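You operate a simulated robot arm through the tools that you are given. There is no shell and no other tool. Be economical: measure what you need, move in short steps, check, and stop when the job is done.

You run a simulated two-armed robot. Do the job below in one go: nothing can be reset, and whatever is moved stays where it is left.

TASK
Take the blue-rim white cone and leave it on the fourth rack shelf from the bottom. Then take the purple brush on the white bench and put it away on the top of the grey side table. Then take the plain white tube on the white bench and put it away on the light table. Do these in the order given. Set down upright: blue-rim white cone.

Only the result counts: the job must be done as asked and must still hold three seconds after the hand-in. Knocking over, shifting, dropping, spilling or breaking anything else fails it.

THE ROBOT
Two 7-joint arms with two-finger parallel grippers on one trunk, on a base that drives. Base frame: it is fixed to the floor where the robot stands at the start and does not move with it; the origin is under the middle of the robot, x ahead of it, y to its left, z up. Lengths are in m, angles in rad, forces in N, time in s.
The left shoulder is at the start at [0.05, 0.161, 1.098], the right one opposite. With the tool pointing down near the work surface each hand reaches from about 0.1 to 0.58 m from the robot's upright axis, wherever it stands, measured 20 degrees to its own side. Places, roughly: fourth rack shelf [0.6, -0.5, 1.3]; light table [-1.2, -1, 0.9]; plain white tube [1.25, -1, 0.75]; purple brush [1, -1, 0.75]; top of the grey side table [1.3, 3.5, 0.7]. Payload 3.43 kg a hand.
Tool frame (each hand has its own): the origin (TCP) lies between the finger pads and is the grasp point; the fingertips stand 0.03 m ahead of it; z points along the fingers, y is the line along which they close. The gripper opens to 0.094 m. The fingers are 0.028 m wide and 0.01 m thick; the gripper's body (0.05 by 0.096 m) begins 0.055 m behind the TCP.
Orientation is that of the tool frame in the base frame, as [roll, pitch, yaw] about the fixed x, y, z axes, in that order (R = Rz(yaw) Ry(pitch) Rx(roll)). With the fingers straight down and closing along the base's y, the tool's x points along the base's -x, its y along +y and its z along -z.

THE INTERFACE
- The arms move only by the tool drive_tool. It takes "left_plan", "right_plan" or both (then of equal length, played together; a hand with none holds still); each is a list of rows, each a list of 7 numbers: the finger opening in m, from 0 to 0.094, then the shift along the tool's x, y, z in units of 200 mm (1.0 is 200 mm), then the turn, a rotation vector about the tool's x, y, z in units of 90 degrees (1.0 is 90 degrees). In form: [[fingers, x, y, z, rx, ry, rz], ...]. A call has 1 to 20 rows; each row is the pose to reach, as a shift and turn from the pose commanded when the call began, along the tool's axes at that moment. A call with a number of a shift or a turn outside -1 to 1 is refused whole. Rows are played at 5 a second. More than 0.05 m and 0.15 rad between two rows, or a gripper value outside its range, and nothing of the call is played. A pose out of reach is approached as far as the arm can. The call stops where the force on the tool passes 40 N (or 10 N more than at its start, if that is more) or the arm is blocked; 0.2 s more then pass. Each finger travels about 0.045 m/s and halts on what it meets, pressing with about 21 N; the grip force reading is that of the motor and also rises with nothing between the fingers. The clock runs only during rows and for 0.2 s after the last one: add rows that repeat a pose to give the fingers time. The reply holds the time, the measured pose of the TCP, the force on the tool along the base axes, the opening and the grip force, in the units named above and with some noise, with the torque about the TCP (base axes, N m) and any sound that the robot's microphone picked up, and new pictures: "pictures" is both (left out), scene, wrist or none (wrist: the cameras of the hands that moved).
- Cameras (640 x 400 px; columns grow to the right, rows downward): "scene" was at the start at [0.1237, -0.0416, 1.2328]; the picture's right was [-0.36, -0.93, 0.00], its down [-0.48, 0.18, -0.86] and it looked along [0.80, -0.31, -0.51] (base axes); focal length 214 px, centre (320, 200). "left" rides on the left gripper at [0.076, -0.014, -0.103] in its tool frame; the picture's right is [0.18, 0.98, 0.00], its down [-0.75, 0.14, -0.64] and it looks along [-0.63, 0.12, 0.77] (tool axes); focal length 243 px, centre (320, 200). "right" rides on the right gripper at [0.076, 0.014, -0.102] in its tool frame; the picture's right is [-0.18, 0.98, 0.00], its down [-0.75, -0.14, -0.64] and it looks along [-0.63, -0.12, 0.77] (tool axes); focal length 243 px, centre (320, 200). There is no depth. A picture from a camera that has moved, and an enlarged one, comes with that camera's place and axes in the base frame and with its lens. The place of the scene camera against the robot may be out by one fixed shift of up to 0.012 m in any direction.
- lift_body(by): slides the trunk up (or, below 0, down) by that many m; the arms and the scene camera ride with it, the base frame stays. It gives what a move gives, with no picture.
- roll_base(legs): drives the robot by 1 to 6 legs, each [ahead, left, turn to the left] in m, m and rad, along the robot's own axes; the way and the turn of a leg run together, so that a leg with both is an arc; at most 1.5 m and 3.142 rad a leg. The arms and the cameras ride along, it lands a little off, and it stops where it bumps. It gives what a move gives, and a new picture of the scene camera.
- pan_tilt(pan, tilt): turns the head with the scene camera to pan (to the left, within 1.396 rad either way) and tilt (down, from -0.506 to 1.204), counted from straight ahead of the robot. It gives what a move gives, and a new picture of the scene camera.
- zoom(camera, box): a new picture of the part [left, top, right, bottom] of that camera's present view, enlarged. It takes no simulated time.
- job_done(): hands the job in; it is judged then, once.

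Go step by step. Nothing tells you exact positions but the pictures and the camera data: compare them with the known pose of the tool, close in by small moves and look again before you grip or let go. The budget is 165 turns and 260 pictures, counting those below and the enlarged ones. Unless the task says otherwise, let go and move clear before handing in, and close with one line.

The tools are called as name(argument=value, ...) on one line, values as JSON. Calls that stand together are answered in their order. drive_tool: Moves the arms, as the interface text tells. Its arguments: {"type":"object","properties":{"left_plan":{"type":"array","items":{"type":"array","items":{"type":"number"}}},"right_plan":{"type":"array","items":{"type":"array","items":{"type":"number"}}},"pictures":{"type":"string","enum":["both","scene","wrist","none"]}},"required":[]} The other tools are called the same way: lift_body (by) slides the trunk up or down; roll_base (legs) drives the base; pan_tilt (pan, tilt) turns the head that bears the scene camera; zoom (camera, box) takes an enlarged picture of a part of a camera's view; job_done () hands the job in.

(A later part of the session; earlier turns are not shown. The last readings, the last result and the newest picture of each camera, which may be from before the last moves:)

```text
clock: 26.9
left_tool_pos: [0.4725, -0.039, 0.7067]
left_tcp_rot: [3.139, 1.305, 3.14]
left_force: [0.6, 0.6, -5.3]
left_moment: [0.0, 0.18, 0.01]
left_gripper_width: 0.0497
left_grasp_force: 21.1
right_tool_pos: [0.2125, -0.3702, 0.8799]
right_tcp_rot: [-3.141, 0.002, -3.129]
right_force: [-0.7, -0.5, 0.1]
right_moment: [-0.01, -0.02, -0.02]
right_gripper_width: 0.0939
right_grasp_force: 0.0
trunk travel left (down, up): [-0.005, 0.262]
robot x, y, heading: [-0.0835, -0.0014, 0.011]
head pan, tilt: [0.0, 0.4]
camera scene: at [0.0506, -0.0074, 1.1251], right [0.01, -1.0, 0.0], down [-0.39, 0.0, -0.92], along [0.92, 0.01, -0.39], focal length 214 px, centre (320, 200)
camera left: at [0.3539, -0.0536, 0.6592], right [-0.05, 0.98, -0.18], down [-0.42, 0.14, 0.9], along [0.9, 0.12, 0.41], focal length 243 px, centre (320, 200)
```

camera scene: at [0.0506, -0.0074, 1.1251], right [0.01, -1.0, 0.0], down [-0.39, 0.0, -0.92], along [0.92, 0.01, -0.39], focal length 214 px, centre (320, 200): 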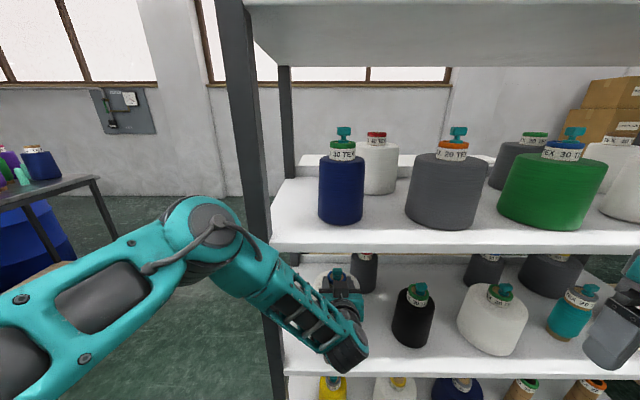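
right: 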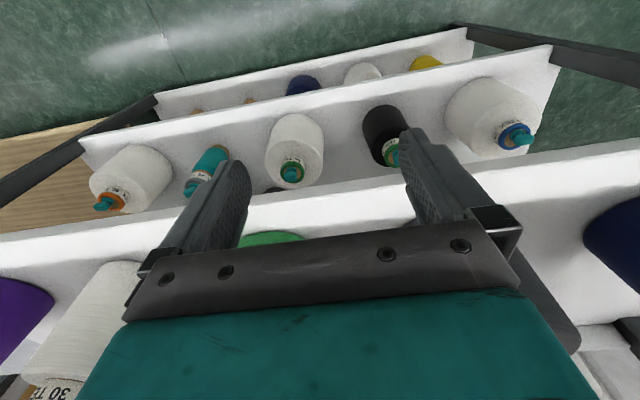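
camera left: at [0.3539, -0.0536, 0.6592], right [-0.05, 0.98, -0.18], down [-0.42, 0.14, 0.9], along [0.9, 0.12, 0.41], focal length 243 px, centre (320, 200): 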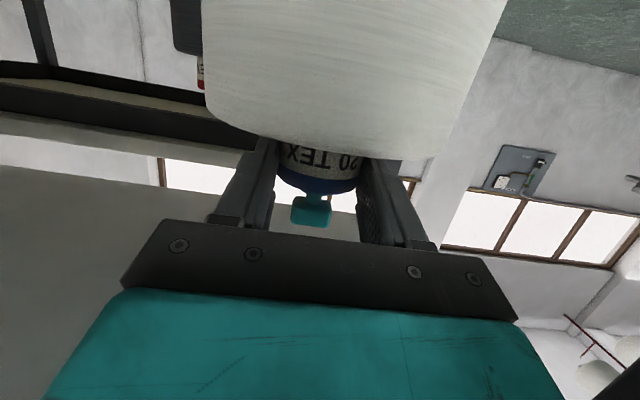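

The cone is held (about 5 N). I'll back the base out of the rack and raise the trunk.

roll_base(legs=[[-0.35, 0.0, 0.0]])

lift_body(by=0.26)

pan_tilt(pan=-0.1, tilt=0.25)

```text
clock: 29.1
left_tool_pos: [0.1224, -0.0419, 0.7064]
left_tcp_rot: [3.138, 1.305, -3.137]
left_force: [-0.1, 0.1, -5.8]
left_moment: [0.01, 0.22, 0.01]
left_gripper_width: 0.0498
left_grasp_force: 20.7
right_tool_pos: [-0.1359, -0.3746, 0.88]
right_tcp_rot: [-3.142, 0.0, -3.129]
right_force: [-0.4, 0.7, 0.6]
right_moment: [-0.01, 0.01, 0.0]
right_gripper_width: 0.0937
right_grasp_force: 0.0
trunk travel left (down, up): [-0.005, 0.262]
robot x, y, heading: [-0.4294, -0.0036, 0.014]
head pan, tilt: [0.0, 0.4]
camera scene: at [-0.2981, -0.0112, 1.1252], right [0.01, -1.0, 0.0], down [-0.39, -0.01, -0.92], along [0.92, 0.01, -0.39], focal length 214 px, centre (320, 200)
```

scene: 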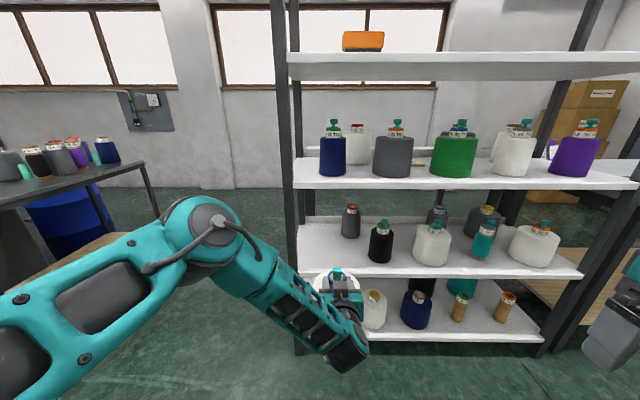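

```text
clock: 31.8
left_tool_pos: [0.1225, -0.0422, 0.9652]
left_tcp_rot: [3.138, 1.305, -3.14]
left_force: [-0.2, 0.3, -5.7]
left_moment: [0.0, 0.18, 0.01]
left_gripper_width: 0.0497
left_grasp_force: 20.9
right_tool_pos: [-0.1357, -0.3748, 1.1405]
right_tcp_rot: [-3.142, 0.0, -3.13]
right_force: [0.1, 0.5, 0.1]
right_moment: [0.0, -0.01, -0.03]
right_gripper_width: 0.0942
right_grasp_force: 0.1
trunk travel left (down, up): [-0.265, 0.002]
robot x, y, heading: [-0.4274, -0.0001, 0.013]
head pan, tilt: [0.0, 0.4]
```

```text
clock: 32.5
left_tool_pos: [0.1232, -0.0415, 0.9658]
left_tcp_rot: [3.14, 1.306, -3.142]
left_force: [-0.1, -0.6, -5.8]
left_moment: [0.0, 0.2, -0.01]
left_gripper_width: 0.0497
left_grasp_force: 21.1
right_tool_pos: [-0.1359, -0.3749, 1.1397]
right_tcp_rot: [-3.141, 0.0, -3.129]
right_force: [0.4, -0.2, -0.4]
right_moment: [-0.03, -0.02, -0.03]
right_gripper_width: 0.0941
right_grasp_force: 0.1
trunk travel left (down, up): [-0.265, 0.002]
robot x, y, heading: [-0.4301, -0.0044, 0.017]
head pan, tilt: [-0.099, 0.25]
camera scene: at [-0.2975, -0.0204, 1.3991], right [-0.09, -1.0, 0.0], down [-0.25, 0.02, -0.97], along [0.97, -0.08, -0.25], focal length 214 px, centre (320, 200)
```

scene: 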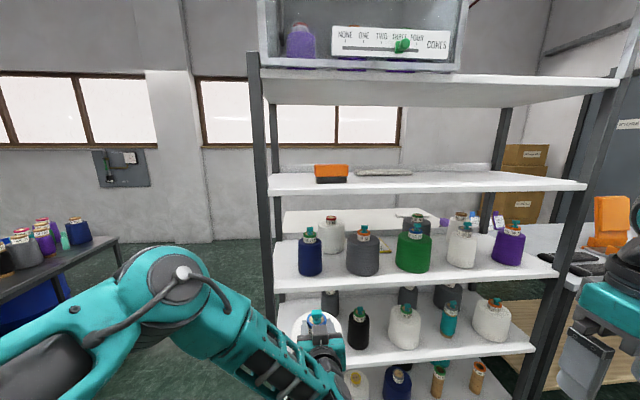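

Raised view of shelf 4 shows the orange box to the left and a grey sheet behind; front right is free. I'll enlarge it to measure.

zoom(camera="scene", box=[250, 130, 450, 230])

zoom(camera="scene", box=[400, 130, 600, 230])

```text
3.20 times, centred on (350, 180) of scene
camera zoom: at [-0.2975, -0.0204, 1.3991], right [-0.09, -1.0, 0.0], down [-0.25, 0.02, -0.97], along [0.97, -0.08, -0.25], focal length 686 px, centre (224, 264)
```

zoom: 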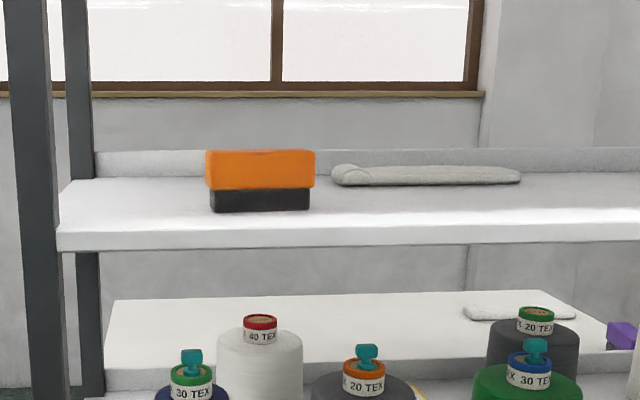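

```text
3.20 times, centred on (500, 180) of scene
camera zoom: at [-0.2975, -0.0204, 1.3991], right [-0.09, -1.0, 0.0], down [-0.25, 0.02, -0.97], along [0.97, -0.08, -0.25], focal length 686 px, centre (-256, 264)
```

zoom: 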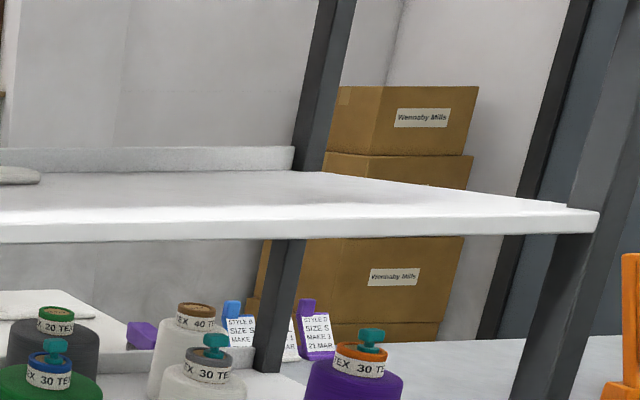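

Shelf 4 is at z 1.267, spanning x 0.37–0.73; the box occupies y -0.07..-0.18, and the grey sheet lies at the back. I'll place the cone at about (0.48, -0.33), raising the hand first.

drive_tool(left_plan=[[0.03, -0.193, 0, -0.052, 0, 0, 0], [0.03, -0.386, 0, -0.104, 0, 0, 0], [0.03, -0.58, 0, -0.156, 0, 0, 0], [0.03, -0.773, 0, -0.208, 0, 0, 0], [0.03, -0.966, 0, -0.26, 0, 0, 0], [0.03, -0.966, 0, -0.26, 0, 0, 0]], pictures="none")

drive_tool(left_plan=[[0.03, -0.193, 0, -0.052, 0, 0, 0], [0.03, -0.386, 0, -0.104, 0, 0, 0], [0.03, -0.58, 0, -0.156, 0, 0, 0], [0.03, -0.773, 0, -0.208, 0, 0, 0], [0.03, -0.966, 0, -0.26, 0, 0, 0], [0.03, -0.966, 0, -0.26, 0, 0, 0]])

```text
clock: 33.9
left_tool_pos: [0.1244, -0.0407, 1.1625]
left_tcp_rot: [3.136, 1.305, -3.141]
left_force: [0.8, -0.6, -5.0]
left_moment: [-0.02, 0.16, -0.01]
left_gripper_width: 0.0496
left_grasp_force: 20.9
right_tool_pos: [-0.1345, -0.3739, 1.1397]
right_tcp_rot: [3.141, 0.0, -3.129]
right_force: [0.1, 0.5, 0.5]
right_moment: [-0.03, 0.04, 0.01]
right_gripper_width: 0.0937
right_grasp_force: 0.1
trunk travel left (down, up): [-0.265, 0.002]
robot x, y, heading: [-0.4289, -0.0046, 0.012]
head pan, tilt: [-0.099, 0.25]
```

```text
clock: 35.3
left_tool_pos: [0.1223, -0.0445, 1.3657]
left_tcp_rot: [3.14, 1.306, -3.139]
left_force: [0.3, -0.4, -5.8]
left_moment: [0.01, 0.15, -0.01]
left_gripper_width: 0.0495
left_grasp_force: 20.7
right_tool_pos: [-0.1354, -0.3738, 1.1395]
right_tcp_rot: [-3.14, -0.001, -3.129]
right_force: [-0.1, -0.7, 0.7]
right_moment: [0.01, 0.01, -0.01]
right_gripper_width: 0.094
right_grasp_force: 0.2
trunk travel left (down, up): [-0.265, 0.002]
robot x, y, heading: [-0.4305, -0.0039, 0.015]
head pan, tilt: [-0.099, 0.25]
camera scene: at [-0.2971, -0.0204, 1.399], right [-0.09, -1.0, 0.0], down [-0.25, 0.02, -0.97], along [0.97, -0.08, -0.25], focal length 214 px, centre (320, 200)
camera left: at [0.0043, -0.0593, 1.3197], right [-0.05, 0.98, -0.18], down [-0.42, 0.14, 0.9], along [0.9, 0.12, 0.41], focal length 243 px, centre (320, 200)
```

scene: 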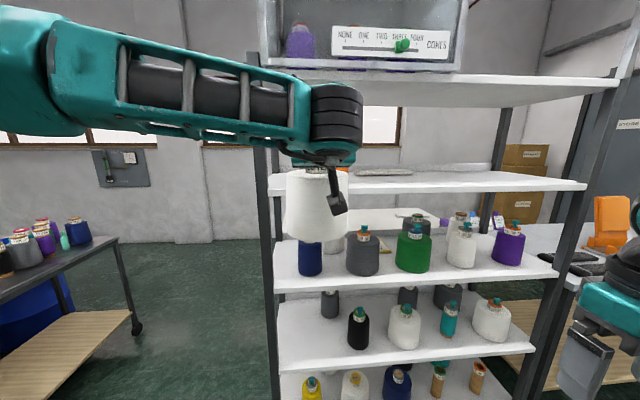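
left: 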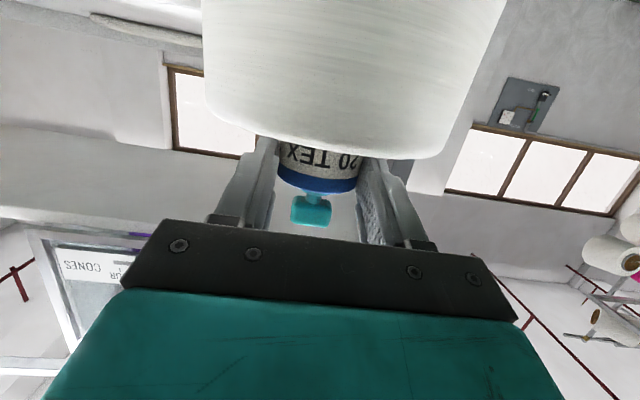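

The cone is held upright; I'll raise another 9.5 cm and drive right 0.29 m.

drive_tool(left_plan=[[0.03, -0.193, 0, -0.052, 0, 0, 0], [0.03, -0.386, 0, -0.104, 0, 0, 0], [0.03, -0.459, 0, -0.124, 0, 0, 0], [0.03, -0.459, 0, -0.124, 0, 0, 0]], pictures="none")

roll_base(legs=[[0.0, -0.29, -0.012]])

```text
clock: 36.3
left_tool_pos: [0.124, -0.0416, 1.4623]
left_tcp_rot: [3.14, 1.306, -3.139]
left_force: [0.2, 0.4, -5.7]
left_moment: [0.01, 0.19, 0.02]
left_gripper_width: 0.0498
left_grasp_force: 20.5
right_tool_pos: [-0.135, -0.3743, 1.1405]
right_tcp_rot: [-3.141, 0.001, -3.129]
right_force: [-0.7, -0.5, 1.1]
right_moment: [0.04, -0.01, -0.01]
right_gripper_width: 0.094
right_grasp_force: 0.0
trunk travel left (down, up): [-0.265, 0.002]
robot x, y, heading: [-0.4302, 0.0024, 0.018]
head pan, tilt: [-0.099, 0.25]
```

```text
clock: 38.3
left_tool_pos: [0.1255, -0.3303, 1.4626]
left_tcp_rot: [3.137, 1.305, 3.135]
left_force: [-0.1, -0.7, -6.8]
left_moment: [0.0, 0.16, 0.01]
left_gripper_width: 0.0495
left_grasp_force: 21.1
right_tool_pos: [-0.1375, -0.66, 1.14]
right_tcp_rot: [-3.141, 0.0, -3.139]
right_force: [-1.0, -0.2, 0.2]
right_moment: [-0.01, 0.02, -0.02]
right_gripper_width: 0.0942
right_grasp_force: 0.1
trunk travel left (down, up): [-0.265, 0.002]
robot x, y, heading: [-0.4282, -0.2868, -0.001]
head pan, tilt: [-0.099, 0.25]
camera scene: at [-0.2951, -0.306, 1.3991], right [-0.1, -1.0, 0.0], down [-0.25, 0.02, -0.97], along [0.96, -0.09, -0.25], focal length 214 px, centre (320, 200)
```

scene: 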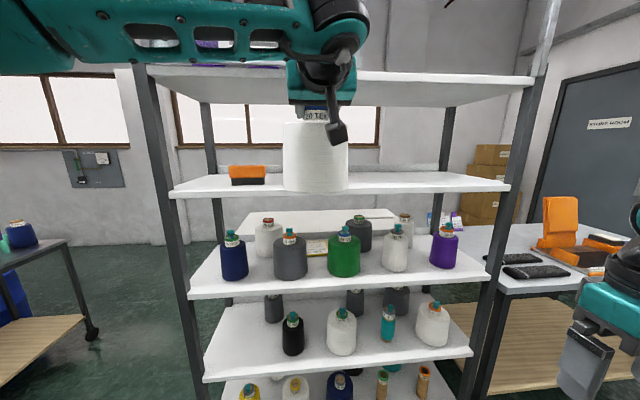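

The hand is in front of the target. I'll advance 0.2 m and check clearances against shelf 5.

roll_base(legs=[[0.2, 0.0, 0.0]])

zoom(camera="left", box=[0, 0, 640, 400])

```text
clock: 39.9
left_tool_pos: [0.3212, -0.3289, 1.4619]
left_tcp_rot: [3.141, 1.306, 3.136]
left_force: [-0.2, -0.2, -6.0]
left_moment: [-0.02, 0.16, 0.01]
left_gripper_width: 0.0495
left_grasp_force: 21.1
right_tool_pos: [0.0613, -0.6588, 1.1414]
right_tcp_rot: [3.142, -0.003, -3.137]
right_force: [0.3, 0.8, -1.1]
right_moment: [-0.03, 0.0, 0.04]
right_gripper_width: 0.094
right_grasp_force: 0.0
trunk travel left (down, up): [-0.265, 0.002]
robot x, y, heading: [-0.2303, -0.2903, 0.005]
head pan, tilt: [-0.099, 0.25]
camera scene: at [-0.098, -0.3045, 1.3991], right [-0.09, -1.0, 0.0], down [-0.25, 0.02, -0.97], along [0.96, -0.09, -0.25], focal length 214 px, centre (320, 200)
```

scene: 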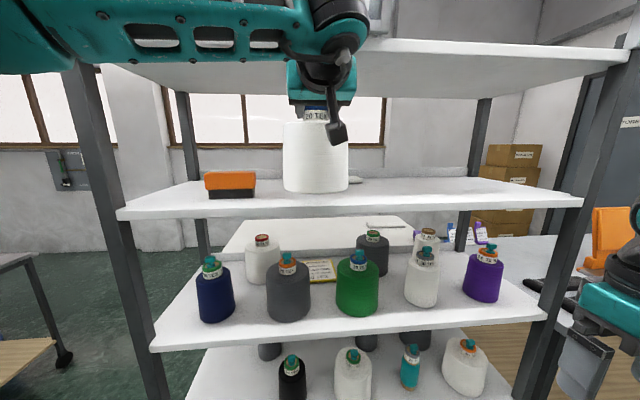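

```text
1.00 times, centred on (320, 200) of left
camera zoom: at [0.2043, -0.3434, 1.4154], right [-0.05, 0.98, -0.18], down [-0.42, 0.14, 0.9], along [0.91, 0.12, 0.41], focal length 243 px, centre (320, 200)
```

zoom: 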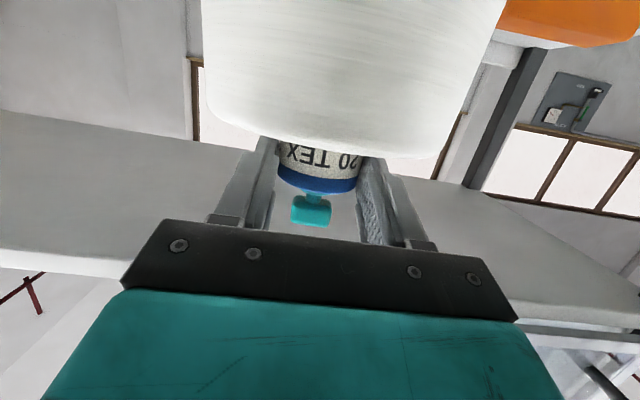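

Clearances look fine. I'll advance the remaining 0.13 m so the cone stands about 2 cm inside the shelf edge.

roll_base(legs=[[0.133, 0.0, 0.0]])

zoom(camera="scene", box=[170, 100, 470, 260])

```text
clock: 41.2
left_tool_pos: [0.4495, -0.3298, 1.4621]
left_tcp_rot: [3.137, 1.304, 3.132]
left_force: [0.4, 0.9, -7.0]
left_moment: [-0.04, 0.17, -0.02]
left_gripper_width: 0.0496
left_grasp_force: 20.9
right_tool_pos: [0.1877, -0.6594, 1.1391]
right_tcp_rot: [-3.14, -0.003, -3.138]
right_force: [0.9, -0.3, -0.3]
right_moment: [-0.01, 0.01, 0.02]
right_gripper_width: 0.0939
right_grasp_force: 0.0
trunk travel left (down, up): [-0.265, 0.002]
robot x, y, heading: [-0.1056, -0.2853, 0.006]
head pan, tilt: [-0.099, 0.25]
camera scene: at [0.0298, -0.3043, 1.399], right [-0.1, -1.0, 0.0], down [-0.25, 0.02, -0.97], along [0.96, -0.09, -0.25], focal length 214 px, centre (320, 200)
```

scene: 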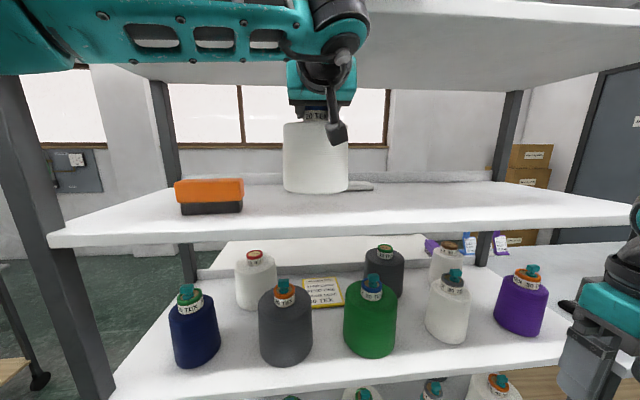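

```text
2.13 times, centred on (320, 180) of scene
camera zoom: at [0.0298, -0.3043, 1.399], right [-0.1, -1.0, 0.0], down [-0.25, 0.02, -0.97], along [0.96, -0.09, -0.25], focal length 458 px, centre (320, 243)
```

zoom: 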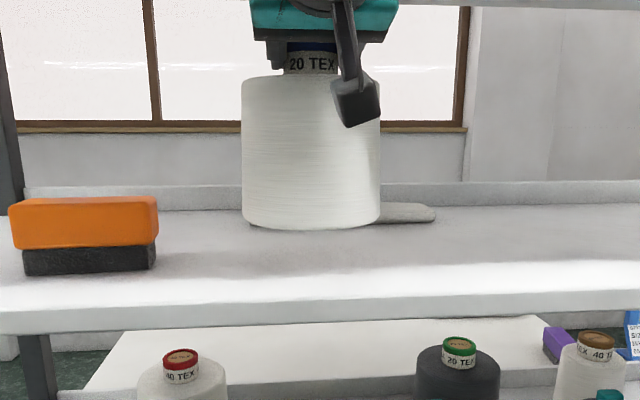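

The cone hangs over the shelf about 4 cm up and inside the edge. I'll lower in small steps until contact.

drive_tool(left_plan=[[0.03, 0.05, 0, 0.013, 0, 0, 0], [0.03, 0.1, 0, 0.026, 0, 0, 0], [0.03, 0.145, 0, 0.039, 0, 0, 0], [0.03, 0.145, 0, 0.039, 0, 0, 0]], pictures="scene")

zoom(camera="scene", box=[240, 130, 400, 230])

```text
clock: 42.2
left_tool_pos: [0.449, -0.3288, 1.4311]
left_tcp_rot: [3.14, 1.304, 3.134]
left_force: [1.1, -0.2, -5.8]
left_moment: [0.0, 0.17, 0.0]
left_gripper_width: 0.0493
left_grasp_force: 21.5
right_tool_pos: [0.1859, -0.6588, 1.1394]
right_tcp_rot: [-3.141, 0.0, -3.14]
right_force: [0.1, -0.6, -0.1]
right_moment: [-0.03, 0.0, 0.0]
right_gripper_width: 0.0939
right_grasp_force: 0.0
trunk travel left (down, up): [-0.265, 0.002]
robot x, y, heading: [-0.1042, -0.2863, 0.003]
head pan, tilt: [-0.099, 0.25]
camera scene: at [0.029, -0.3044, 1.3991], right [-0.1, -1.0, 0.0], down [-0.25, 0.02, -0.97], along [0.96, -0.09, -0.25], focal length 214 px, centre (320, 200)
```

scene: 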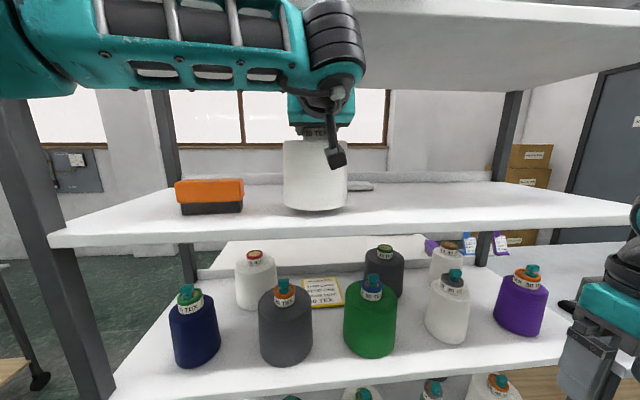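

```text
4.00 times, centred on (320, 180) of scene
camera zoom: at [0.029, -0.3044, 1.3991], right [-0.1, -1.0, 0.0], down [-0.25, 0.02, -0.97], along [0.96, -0.09, -0.25], focal length 858 px, centre (320, 280)
```

zoom: 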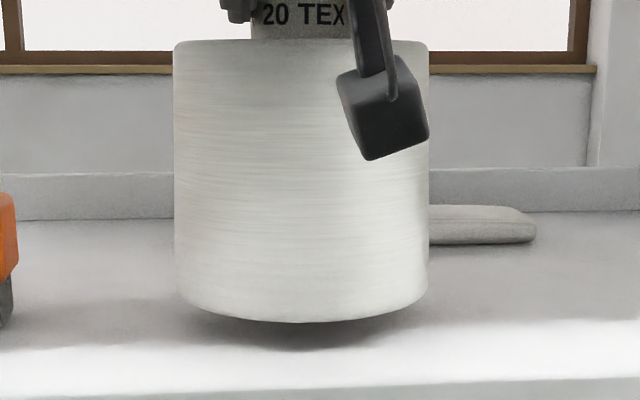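

A gap of about 8 mm remains. Lowering slowly and reading the force.

drive_tool(left_plan=[[0.03, 0.015, 0, 0.004, 0, 0, 0], [0.03, 0.029, 0, 0.008, 0, 0, 0], [0.03, 0.029, 0, 0.008, 0, 0, 0]], pictures="none")

drive_tool(left_plan=[[0.03, 0.01, 0, 0.0026, 0, 0, 0], [0.03, 0.01, 0, 0.0026, 0, 0, 0]], pictures="none")

zoom(camera="scene", box=[240, 130, 400, 230])

```text
clock: 43.0
left_tool_pos: [0.4477, -0.329, 1.4251]
left_tcp_rot: [3.138, 1.305, 3.134]
left_force: [0.2, 0.0, -5.7]
left_moment: [0.03, 0.18, 0.01]
left_gripper_width: 0.0495
left_grasp_force: 21.4
right_tool_pos: [0.1865, -0.6597, 1.1388]
right_tcp_rot: [3.141, 0.001, -3.14]
right_force: [0.3, -0.5, -0.3]
right_moment: [-0.02, 0.01, -0.01]
right_gripper_width: 0.0941
right_grasp_force: 0.1
trunk travel left (down, up): [-0.265, 0.002]
robot x, y, heading: [-0.103, -0.2859, -0.001]
head pan, tilt: [-0.099, 0.25]
```

```text
clock: 43.6
left_tool_pos: [0.4476, -0.3281, 1.4234]
left_tcp_rot: [3.137, 1.305, 3.132]
left_force: [-0.5, 0.8, -6.1]
left_moment: [0.03, 0.23, 0.01]
left_gripper_width: 0.0495
left_grasp_force: 21.2
right_tool_pos: [0.1873, -0.6597, 1.1394]
right_tcp_rot: [3.141, 0.0, -3.141]
right_force: [-0.1, -0.2, 0.3]
right_moment: [-0.01, 0.0, -0.03]
right_gripper_width: 0.094
right_grasp_force: 0.0
trunk travel left (down, up): [-0.265, 0.002]
robot x, y, heading: [-0.1046, -0.2846, 0.005]
head pan, tilt: [-0.099, 0.25]
```

```text
4.00 times, centred on (320, 180) of scene
camera zoom: at [0.0289, -0.3043, 1.3991], right [-0.1, -1.0, 0.0], down [-0.25, 0.02, -0.97], along [0.96, -0.09, -0.25], focal length 858 px, centre (320, 280)
```

zoom: 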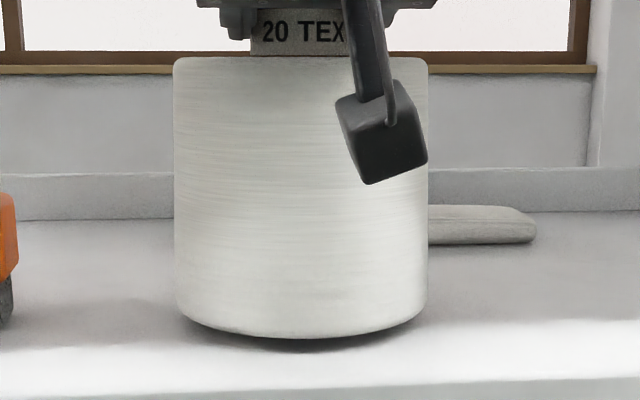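

Nearly touching. A few more millimetres.

drive_tool(left_plan=[[0.03, 0.014, 0, 0.004, 0, 0, 0], [0.03, 0.014, 0, 0.004, 0, 0, 0]], pictures="none")

drive_tool(left_plan=[[0.03, 0.01, 0, 0.0026, 0, 0, 0], [0.03, 0.01, 0, 0.0026, 0, 0, 0]], pictures="none")

zoom(camera="scene", box=[240, 130, 400, 230])

```text
clock: 44.2
left_tool_pos: [0.4484, -0.3306, 1.4188]
left_tcp_rot: [3.139, 1.304, 3.133]
left_force: [-0.1, 1.0, -6.3]
left_moment: [0.01, 0.19, 0.01]
left_gripper_width: 0.0495
left_grasp_force: 20.7
right_tool_pos: [0.1867, -0.6602, 1.1398]
right_tcp_rot: [3.141, 0.0, -3.14]
right_force: [-0.4, 0.6, -0.4]
right_moment: [0.02, -0.04, 0.02]
right_gripper_width: 0.0941
right_grasp_force: 0.1
trunk travel left (down, up): [-0.265, 0.002]
robot x, y, heading: [-0.1046, -0.2858, 0.003]
head pan, tilt: [-0.099, 0.25]
```

```text
clock: 44.8
left_tool_pos: [0.4485, -0.3295, 1.418]
left_tcp_rot: [3.138, 1.303, 3.133]
left_force: [0.6, 0.8, -6.2]
left_moment: [-0.03, 0.21, -0.02]
left_gripper_width: 0.0496
left_grasp_force: 20.9
right_tool_pos: [0.1857, -0.6589, 1.14]
right_tcp_rot: [-3.141, 0.0, -3.141]
right_force: [0.2, -0.4, 0.1]
right_moment: [0.01, 0.0, -0.01]
right_gripper_width: 0.0938
right_grasp_force: 0.0
trunk travel left (down, up): [-0.265, 0.002]
robot x, y, heading: [-0.1051, -0.2842, -0.001]
head pan, tilt: [-0.099, 0.25]
```

```text
4.00 times, centred on (320, 180) of scene
camera zoom: at [0.0289, -0.3043, 1.3991], right [-0.1, -1.0, 0.0], down [-0.25, 0.02, -0.97], along [0.96, -0.09, -0.25], focal length 858 px, centre (320, 280)
```

zoom: 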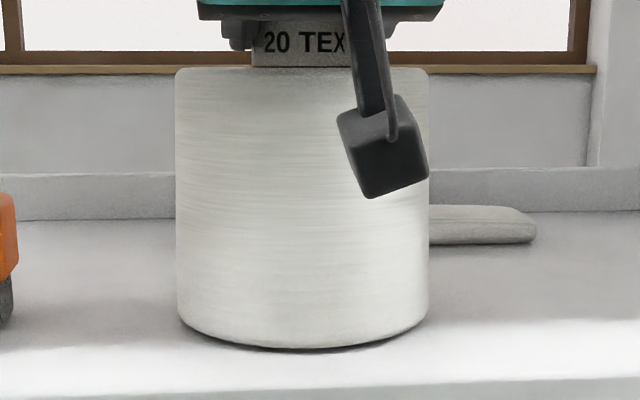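

Still a sliver of gap and full weight on the hand. I'll go down a little more.

drive_tool(left_plan=[[0.03, 0.01, 0, 0.0026, 0, 0, 0], [0.03, 0.01, 0, 0.0026, 0, 0, 0]], pictures="none")

drive_tool(left_plan=[[0.03, 0.01, 0, 0.0026, 0, 0, 0], [0.03, 0.01, 0, 0.0026, 0, 0, 0]], pictures="none")

zoom(camera="scene", box=[240, 130, 400, 230])

```text
clock: 45.4
left_tool_pos: [0.4489, -0.3293, 1.4169]
left_tcp_rot: [-3.139, 1.305, 3.137]
left_force: [1.4, -1.9, 1.1]
left_moment: [-0.12, 0.24, -0.02]
left_gripper_width: 0.0493
left_grasp_force: 20.6
right_tool_pos: [0.186, -0.6599, 1.1397]
right_tcp_rot: [3.141, 0.0, -3.141]
right_force: [-0.7, -0.1, -0.6]
right_moment: [0.03, -0.01, -0.01]
right_gripper_width: 0.0937
right_grasp_force: 0.0
trunk travel left (down, up): [-0.265, 0.002]
robot x, y, heading: [-0.1019, -0.2875, 0.003]
head pan, tilt: [-0.099, 0.25]
```

```text
clock: 46.0
left_tool_pos: [0.4472, -0.3293, 1.4162]
left_tcp_rot: [-3.14, 1.314, 3.138]
left_force: [6.4, -2.9, 14.7]
left_moment: [0.01, -0.2, -0.13]
left_gripper_width: 0.0496
left_grasp_force: 21.3
right_tool_pos: [0.1867, -0.6602, 1.1416]
right_tcp_rot: [3.14, -0.001, -3.139]
right_force: [-0.2, -1.4, 0.0]
right_moment: [-0.01, -0.01, 0.01]
right_gripper_width: 0.0942
right_grasp_force: 0.0
trunk travel left (down, up): [-0.265, 0.002]
robot x, y, heading: [-0.1023, -0.2869, 0.002]
head pan, tilt: [-0.099, 0.25]
```

```text
4.00 times, centred on (320, 180) of scene
camera zoom: at [0.0282, -0.3048, 1.3995], right [-0.1, -1.0, 0.0], down [-0.25, 0.02, -0.97], along [0.96, -0.09, -0.25], focal length 858 px, centre (320, 280)
```

zoom: 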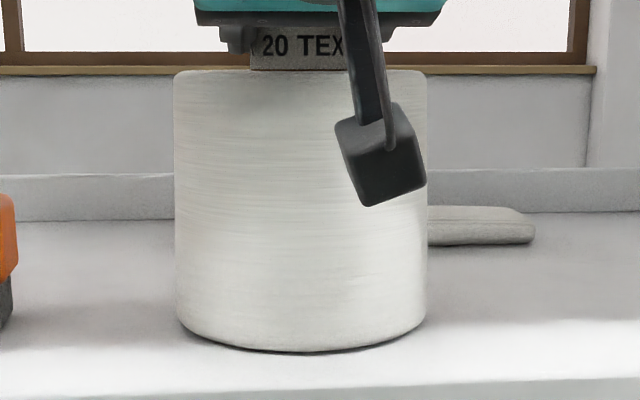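

Contact is firm now. I'll ease 2 mm up and open the fingers.

drive_tool(left_plan=[[0.03, -0.011, 0, -0.003, 0, 0, 0], [0.06, -0.011, 0, -0.003, 0, 0, 0], [0.094, -0.011, 0, -0.003, 0, 0, 0], [0.094, -0.011, 0, -0.003, 0, 0, 0], [0.094, -0.011, 0, -0.003, 0, 0, 0], [0.094, -0.011, 0, -0.003, 0, 0, 0], [0.094, -0.011, 0, -0.003, 0, 0, 0]])

```text
clock: 47.6
left_tool_pos: [0.4471, -0.3306, 1.4167]
left_tcp_rot: [3.14, 1.305, 3.134]
left_force: [0.9, 0.8, 0.3]
left_moment: [0.05, -0.01, -0.01]
left_gripper_width: 0.0939
left_grasp_force: 0.0
right_tool_pos: [0.1864, -0.659, 1.1386]
right_tcp_rot: [3.141, 0.001, -3.139]
right_force: [-0.5, 0.3, -0.4]
right_moment: [-0.02, 0.0, -0.02]
right_gripper_width: 0.0939
right_grasp_force: 0.0
trunk travel left (down, up): [-0.265, 0.002]
robot x, y, heading: [-0.1062, -0.2866, -0.001]
head pan, tilt: [-0.099, 0.25]
camera scene: at [0.0283, -0.3043, 1.3992], right [-0.1, -1.0, 0.0], down [-0.25, 0.02, -0.97], along [0.96, -0.09, -0.25], focal length 214 px, centre (320, 200)
camera left: at [0.3291, -0.3438, 1.3706], right [-0.04, 0.98, -0.18], down [-0.42, 0.14, 0.9], along [0.91, 0.11, 0.41], focal length 243 px, centre (320, 200)
```

scene: 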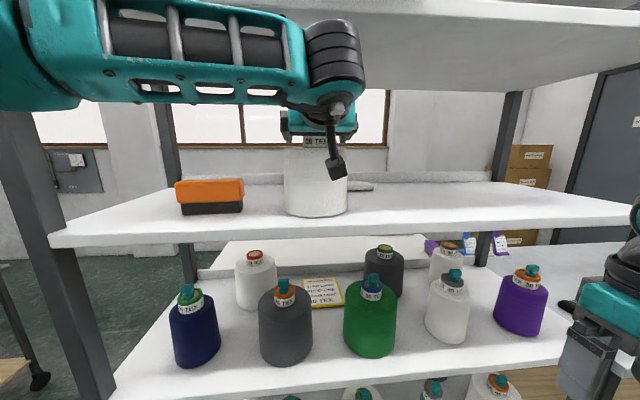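
left: 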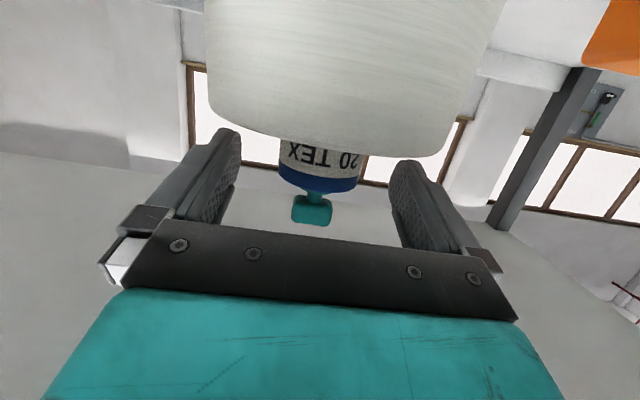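

The cone is released and standing upright. I'll back straight out and look toward the white bench.

roll_base(legs=[[-0.3, 0.0, 0.0]])

pan_tilt(pan=-0.7, tilt=0.4)

pan_tilt(pan=-1.39, tilt=0.4)

```text
clock: 49.6
left_tool_pos: [0.143, -0.3292, 1.417]
left_tcp_rot: [3.138, 1.306, 3.136]
left_force: [-0.8, 0.1, 0.0]
left_moment: [0.03, -0.02, -0.03]
left_gripper_width: 0.094
left_grasp_force: 0.1
right_tool_pos: [-0.1162, -0.6602, 1.1394]
right_tcp_rot: [-3.142, -0.001, -3.136]
right_force: [-0.1, 0.4, -0.6]
right_moment: [0.01, -0.02, -0.03]
right_gripper_width: 0.0937
right_grasp_force: 0.1
trunk travel left (down, up): [-0.265, 0.002]
robot x, y, heading: [-0.4087, -0.2831, 0.011]
head pan, tilt: [-0.099, 0.25]
camera scene: at [-0.2747, -0.3051, 1.3993], right [-0.09, -1.0, 0.0], down [-0.25, 0.02, -0.97], along [0.96, -0.09, -0.25], focal length 214 px, centre (320, 200)
```

scene: 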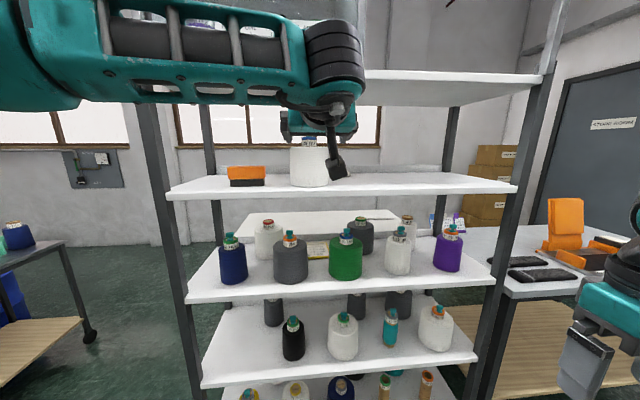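

```text
clock: 50.6
left_tool_pos: [0.1454, -0.3289, 1.4164]
left_tcp_rot: [3.139, 1.306, 3.139]
left_force: [0.1, 0.6, -0.1]
left_moment: [0.04, 0.01, 0.0]
left_gripper_width: 0.0943
left_grasp_force: 0.0
right_tool_pos: [-0.1148, -0.6592, 1.1402]
right_tcp_rot: [3.14, 0.001, -3.137]
right_force: [0.0, 0.7, 0.0]
right_moment: [0.02, -0.01, 0.01]
right_gripper_width: 0.0939
right_grasp_force: 0.1
trunk travel left (down, up): [-0.265, 0.002]
robot x, y, heading: [-0.4077, -0.2892, 0.008]
head pan, tilt: [-0.7, 0.4]
camera scene: at [-0.2958, -0.3555, 1.3852], right [-0.64, -0.77, 0.0], down [-0.3, 0.25, -0.92], along [0.71, -0.59, -0.39], focal length 214 px, centre (320, 200)
```

scene: 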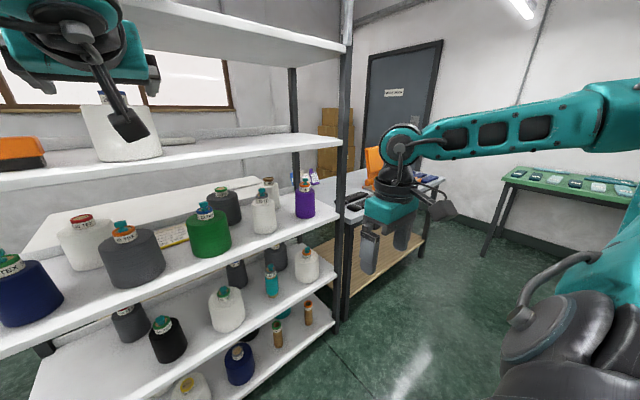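

```text
clock: 51.7
left_tool_pos: [0.1442, -0.3298, 1.4155]
left_tcp_rot: [3.139, 1.305, 3.137]
left_force: [-0.5, -0.2, 0.1]
left_moment: [0.01, 0.01, -0.01]
left_gripper_width: 0.094
left_grasp_force: 0.1
right_tool_pos: [-0.1156, -0.6605, 1.1395]
right_tcp_rot: [-3.141, -0.001, -3.137]
right_force: [0.0, -0.2, 0.0]
right_moment: [-0.01, 0.01, -0.02]
right_gripper_width: 0.0941
right_grasp_force: 0.1
trunk travel left (down, up): [-0.265, 0.002]
robot x, y, heading: [-0.4055, -0.2891, 0.005]
head pan, tilt: [-1.389, 0.4]
camera scene: at [-0.3497, -0.3874, 1.3852], right [-0.98, -0.19, 0.0], down [-0.07, 0.38, -0.92], along [0.17, -0.9, -0.39], focal length 214 px, centre (320, 200)
```

scene: 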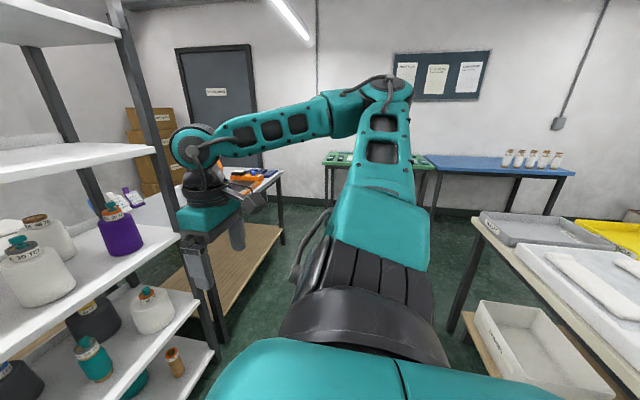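

The white bench seems to start right of the rack with its front edge near x 0.5. I'll drive right along the aisle for a proper look.

roll_base(legs=[[0.0, -0.8, 0.0]])

pan_tilt(pan=-0.1, tilt=0.4)

```text
clock: 55.9
left_tool_pos: [0.1511, -1.1026, 1.416]
left_tcp_rot: [3.139, 1.305, -3.141]
left_force: [0.8, -0.1, 0.1]
left_moment: [-0.01, 0.03, 0.01]
left_gripper_width: 0.0938
left_grasp_force: 0.1
right_tool_pos: [-0.1063, -1.4328, 1.1396]
right_tcp_rot: [3.141, 0.002, -3.131]
right_force: [-0.5, 0.3, 0.2]
right_moment: [-0.02, 0.01, 0.01]
right_gripper_width: 0.0938
right_grasp_force: 0.0
trunk travel left (down, up): [-0.265, 0.002]
robot x, y, heading: [-0.4019, -1.0623, 0.008]
head pan, tilt: [-1.389, 0.4]
camera scene: at [-0.343, -1.1623, 1.3852], right [-0.98, -0.19, 0.0], down [-0.07, 0.38, -0.92], along [0.18, -0.9, -0.39], focal length 214 px, centre (320, 200)
```

scene: 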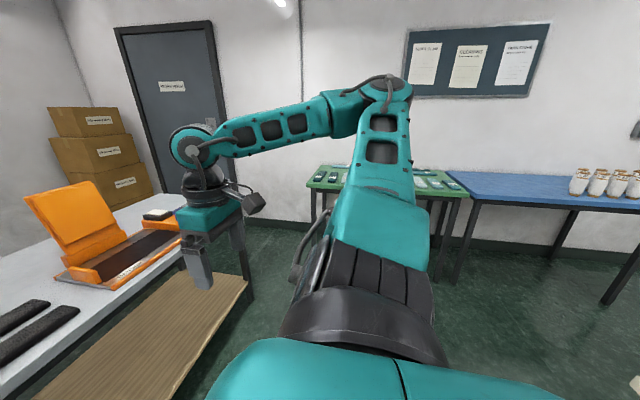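

```text
clock: 57.3
left_tool_pos: [0.1511, -1.1023, 1.4168]
left_tcp_rot: [3.14, 1.306, -3.139]
left_force: [-0.2, 0.1, -0.1]
left_moment: [0.0, -0.03, 0.04]
left_gripper_width: 0.0943
left_grasp_force: 0.1
right_tool_pos: [-0.1055, -1.4339, 1.1401]
right_tcp_rot: [3.14, 0.0, -3.13]
right_force: [0.1, 0.7, -0.2]
right_moment: [0.0, 0.01, -0.04]
right_gripper_width: 0.094
right_grasp_force: 0.1
trunk travel left (down, up): [-0.265, 0.002]
robot x, y, heading: [-0.3986, -1.0603, 0.008]
head pan, tilt: [-0.099, 0.4]
camera scene: at [-0.2684, -1.0794, 1.3852], right [-0.09, -1.0, 0.0], down [-0.39, 0.03, -0.92], along [0.92, -0.08, -0.39], focal length 214 px, centre (320, 200)
```

scene: 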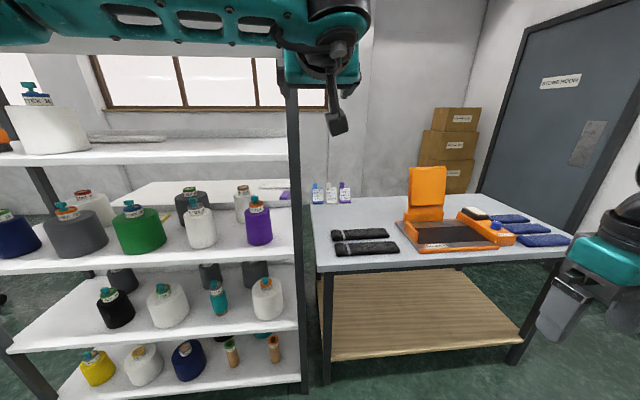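

This bench holds an orange machine, black bags and, at the back left corner, small standing objects. I'll enlarge that and the area behind the rack.

zoom(camera="scene", box=[260, 160, 420, 270])

zoom(camera="scene", box=[80, 150, 300, 260])

zoom(camera="scene", box=[400, 150, 600, 270])

```text
3.64 times, centred on (340, 215) of scene
camera zoom: at [-0.2684, -1.0794, 1.3852], right [-0.09, -1.0, 0.0], down [-0.39, 0.03, -0.92], along [0.92, -0.08, -0.39], focal length 780 px, centre (247, 146)
```

zoom: 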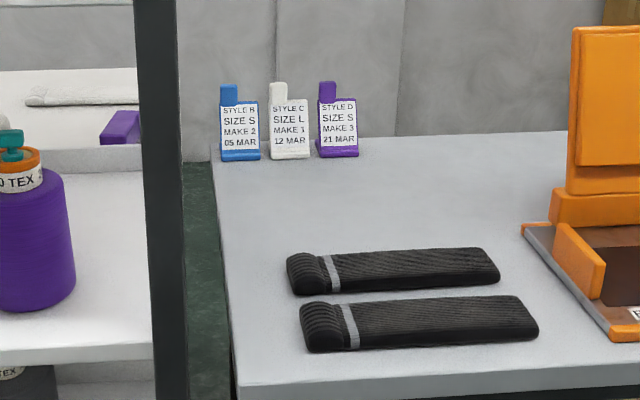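

```text
2.91 times, centred on (190, 205) of scene
camera zoom: at [-0.2684, -1.0794, 1.3852], right [-0.09, -1.0, 0.0], down [-0.39, 0.03, -0.92], along [0.92, -0.08, -0.39], focal length 624 px, centre (698, 186)
```

zoom: 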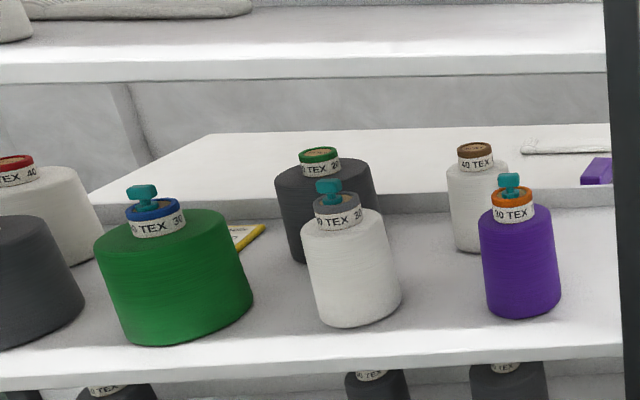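

```text
3.20 times, centred on (500, 210) of scene
camera zoom: at [-0.2684, -1.0794, 1.3852], right [-0.09, -1.0, 0.0], down [-0.39, 0.03, -0.92], along [0.92, -0.08, -0.39], focal length 686 px, centre (-256, 168)
```

zoom: 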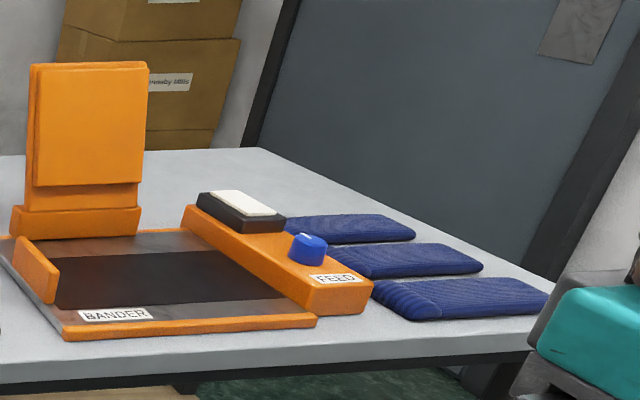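

The white bench is behind the rack (x about 1.0–1.45), with the purple brush and a flat white tube on its right end; it can be reached from behind via the left end of the rack. First I'll tuck the left arm for driving.

drive_tool(left_plan=[[0.094, 0.13, 0.14, -0.035, 0, 0, 0], [0.094, 0.26, 0.28, -0.07, 0, 0, 0], [0.094, 0.39, 0.42, -0.105, 0, 0, 0], [0.094, 0.52, 0.56, -0.14, 0, 0, 0], [0.094, 0.65, 0.7, -0.175, 0, 0, 0], [0.094, 0.8, 0.85, -0.22, 0, 0, 0], [0.094, 0.95, 1.0, -0.26, 0, 0, 0], [0.094, 0.95, 1.0, -0.26, 0, 0, 0]], pictures="none")

drive_tool(left_plan=[[0.094, 0.0, 0.05, 0, 0, 0.09, 0], [0.094, 0.0, 0.1, 0, 0, 0.18, 0], [0.094, 0.0, 0.15, 0, 0, 0.27, 0], [0.094, 0.0, 0.2, 0, 0, 0.36, 0], [0.094, 0.0, 0.25, 0, 0, 0.45, 0], [0.094, 0.0, 0.3, 0, 0, 0.54, 0], [0.094, 0.0, 0.35, 0, 0, 0.63, 0], [0.094, 0.0, 0.4, 0, 0, 0.72, 0], [0.094, 0.0, 0.5, 0, 0, 0.8, 0], [0.094, 0.0, 0.5, 0, 0, 0.833, 0], [0.094, 0.0, 0.5, 0, 0, 0.833, 0]], pictures="scene")

```text
clock: 59.1
left_tool_pos: [0.0506, -0.901, 1.2468]
left_tcp_rot: [3.14, 1.304, 3.141]
left_force: [-0.2, -0.8, -1.0]
left_moment: [-0.01, 0.01, 0.01]
left_gripper_width: 0.0942
left_grasp_force: 0.1
right_tool_pos: [-0.1072, -1.4335, 1.1406]
right_tcp_rot: [3.141, 0.001, -3.132]
right_force: [0.1, -0.5, 0.7]
right_moment: [0.02, 0.01, 0.01]
right_gripper_width: 0.0939
right_grasp_force: 0.0
trunk travel left (down, up): [-0.265, 0.002]
robot x, y, heading: [-0.4005, -1.0612, 0.012]
head pan, tilt: [-0.099, 0.4]
```

```text
clock: 61.5
left_tool_pos: [0.0504, -0.8038, 1.2463]
left_tcp_rot: [3.141, -0.003, -3.14]
left_force: [-0.5, -0.3, 0.2]
left_moment: [0.02, 0.0, -0.02]
left_gripper_width: 0.0939
left_grasp_force: 0.0
right_tool_pos: [-0.1063, -1.4329, 1.1416]
right_tcp_rot: [3.141, 0.0, -3.13]
right_force: [-0.3, 0.5, 0.7]
right_moment: [0.02, -0.03, 0.0]
right_gripper_width: 0.0941
right_grasp_force: 0.1
trunk travel left (down, up): [-0.265, 0.002]
robot x, y, heading: [-0.3988, -1.0627, 0.013]
head pan, tilt: [-0.099, 0.4]
camera scene: at [-0.2685, -1.0791, 1.3852], right [-0.09, -1.0, 0.0], down [-0.39, 0.03, -0.92], along [0.92, -0.08, -0.39], focal length 214 px, centre (320, 200)
```

scene: 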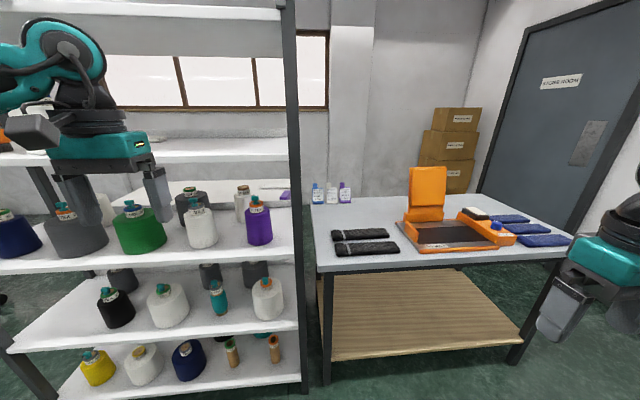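

Left hand now points down. I'll pull it in and drive along the aisle to the left of the rack.

drive_tool(left_plan=[[0.094, 0.2, 0.09, 0, 0, 0, 0], [0.094, 0.4, 0.18, 0, 0, 0, 0], [0.094, 0.6, 0.27, 0, 0, 0, 0], [0.094, 0.75, 0.35, 0, 0, 0, 0], [0.094, 0.75, 0.35, 0, 0, 0, 0]], pictures="none")

roll_base(legs=[[-0.05, 0.9, 0.0], [0.0, 0.85, 0.0]])

pan_tilt(pan=0.0, tilt=0.45)

pan_tilt(pan=0.8, tilt=0.35)

```text
clock: 62.7
left_tool_pos: [-0.102, -0.7282, 1.2473]
left_tcp_rot: [-3.142, -0.005, -3.139]
left_force: [0.9, -0.9, -0.2]
left_moment: [0.01, 0.02, -0.02]
left_gripper_width: 0.0943
left_grasp_force: 0.1
right_tool_pos: [-0.1064, -1.4341, 1.1405]
right_tcp_rot: [3.141, 0.001, -3.132]
right_force: [0.4, 0.3, 0.2]
right_moment: [0.0, -0.02, -0.01]
right_gripper_width: 0.0941
right_grasp_force: 0.1
trunk travel left (down, up): [-0.265, 0.002]
robot x, y, heading: [-0.4013, -1.0595, 0.005]
head pan, tilt: [-0.099, 0.4]
```

```text
clock: 71.5
left_tool_pos: [-0.1091, 0.9966, 1.2476]
left_tcp_rot: [3.141, -0.003, 3.108]
left_force: [0.2, 0.6, -0.7]
left_moment: [0.02, 0.01, 0.03]
left_gripper_width: 0.0939
left_grasp_force: 0.0
right_tool_pos: [-0.1391, 0.292, 1.1398]
right_tcp_rot: [-3.141, 0.002, 3.115]
right_force: [0.6, -0.3, 0.1]
right_moment: [-0.03, 0.02, 0.02]
right_gripper_width: 0.0936
right_grasp_force: 0.0
trunk travel left (down, up): [-0.265, 0.002]
robot x, y, heading: [-0.4172, 0.6737, -0.026]
head pan, tilt: [-0.099, 0.4]
camera scene: at [-0.2879, 0.6517, 1.3852], right [-0.12, -0.99, 0.0], down [-0.39, 0.05, -0.92], along [0.91, -0.12, -0.39], focal length 214 px, centre (320, 200)
```

scene: 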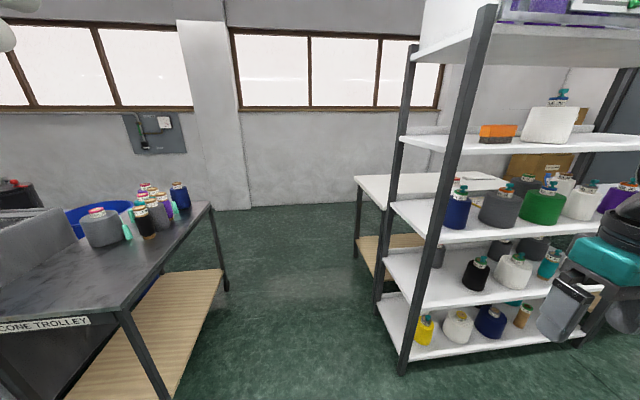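

```text
clock: 72.2
left_tool_pos: [-0.1102, 0.9974, 1.247]
left_tcp_rot: [-3.141, -0.003, 3.108]
left_force: [-0.5, -0.3, -0.3]
left_moment: [0.02, 0.02, 0.0]
left_gripper_width: 0.0939
left_grasp_force: 0.0
right_tool_pos: [-0.1411, 0.2914, 1.1395]
right_tcp_rot: [-3.141, 0.0, 3.115]
right_force: [0.9, -1.2, 0.4]
right_moment: [-0.01, 0.01, -0.01]
right_gripper_width: 0.094
right_grasp_force: 0.0
trunk travel left (down, up): [-0.265, 0.002]
robot x, y, heading: [-0.4214, 0.6736, -0.024]
head pan, tilt: [0.0, 0.45]
camera scene: at [-0.288, 0.6605, 1.3806], right [-0.03, -1.0, 0.0], down [-0.43, 0.01, -0.9], along [0.9, -0.02, -0.44], focal length 214 px, centre (320, 200)
```

scene: 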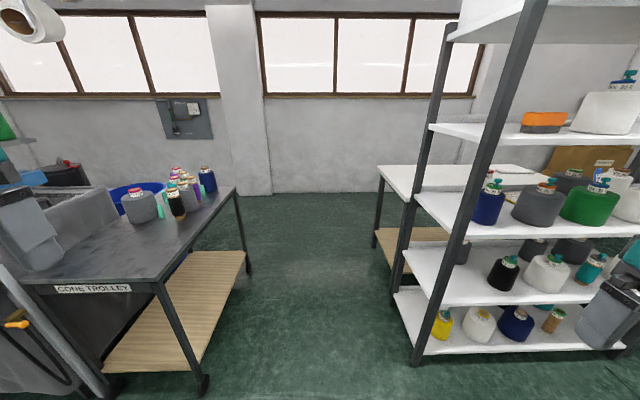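

```text
clock: 73.3
left_tool_pos: [-0.1096, 0.9975, 1.2471]
left_tcp_rot: [-3.141, -0.003, 3.108]
left_force: [-0.7, -0.2, -0.4]
left_moment: [0.01, -0.02, -0.01]
left_gripper_width: 0.0939
left_grasp_force: 0.1
right_tool_pos: [-0.1396, 0.2919, 1.14]
right_tcp_rot: [3.141, 0.001, 3.117]
right_force: [-0.2, -0.2, -0.9]
right_moment: [0.03, -0.01, 0.01]
right_gripper_width: 0.094
right_grasp_force: 0.0
trunk travel left (down, up): [-0.265, 0.002]
robot x, y, heading: [-0.4199, 0.6718, -0.024]
head pan, tilt: [0.799, 0.351]
camera scene: at [-0.3132, 0.7279, 1.3898], right [0.7, -0.72, 0.0], down [-0.25, -0.24, -0.94], along [0.67, 0.66, -0.34], focal length 214 px, centre (320, 200)
```

scene: 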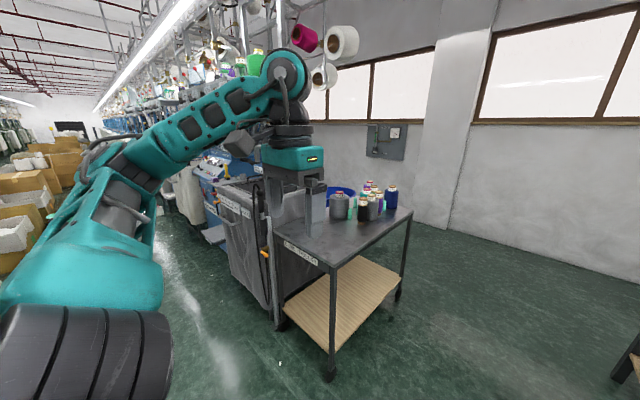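

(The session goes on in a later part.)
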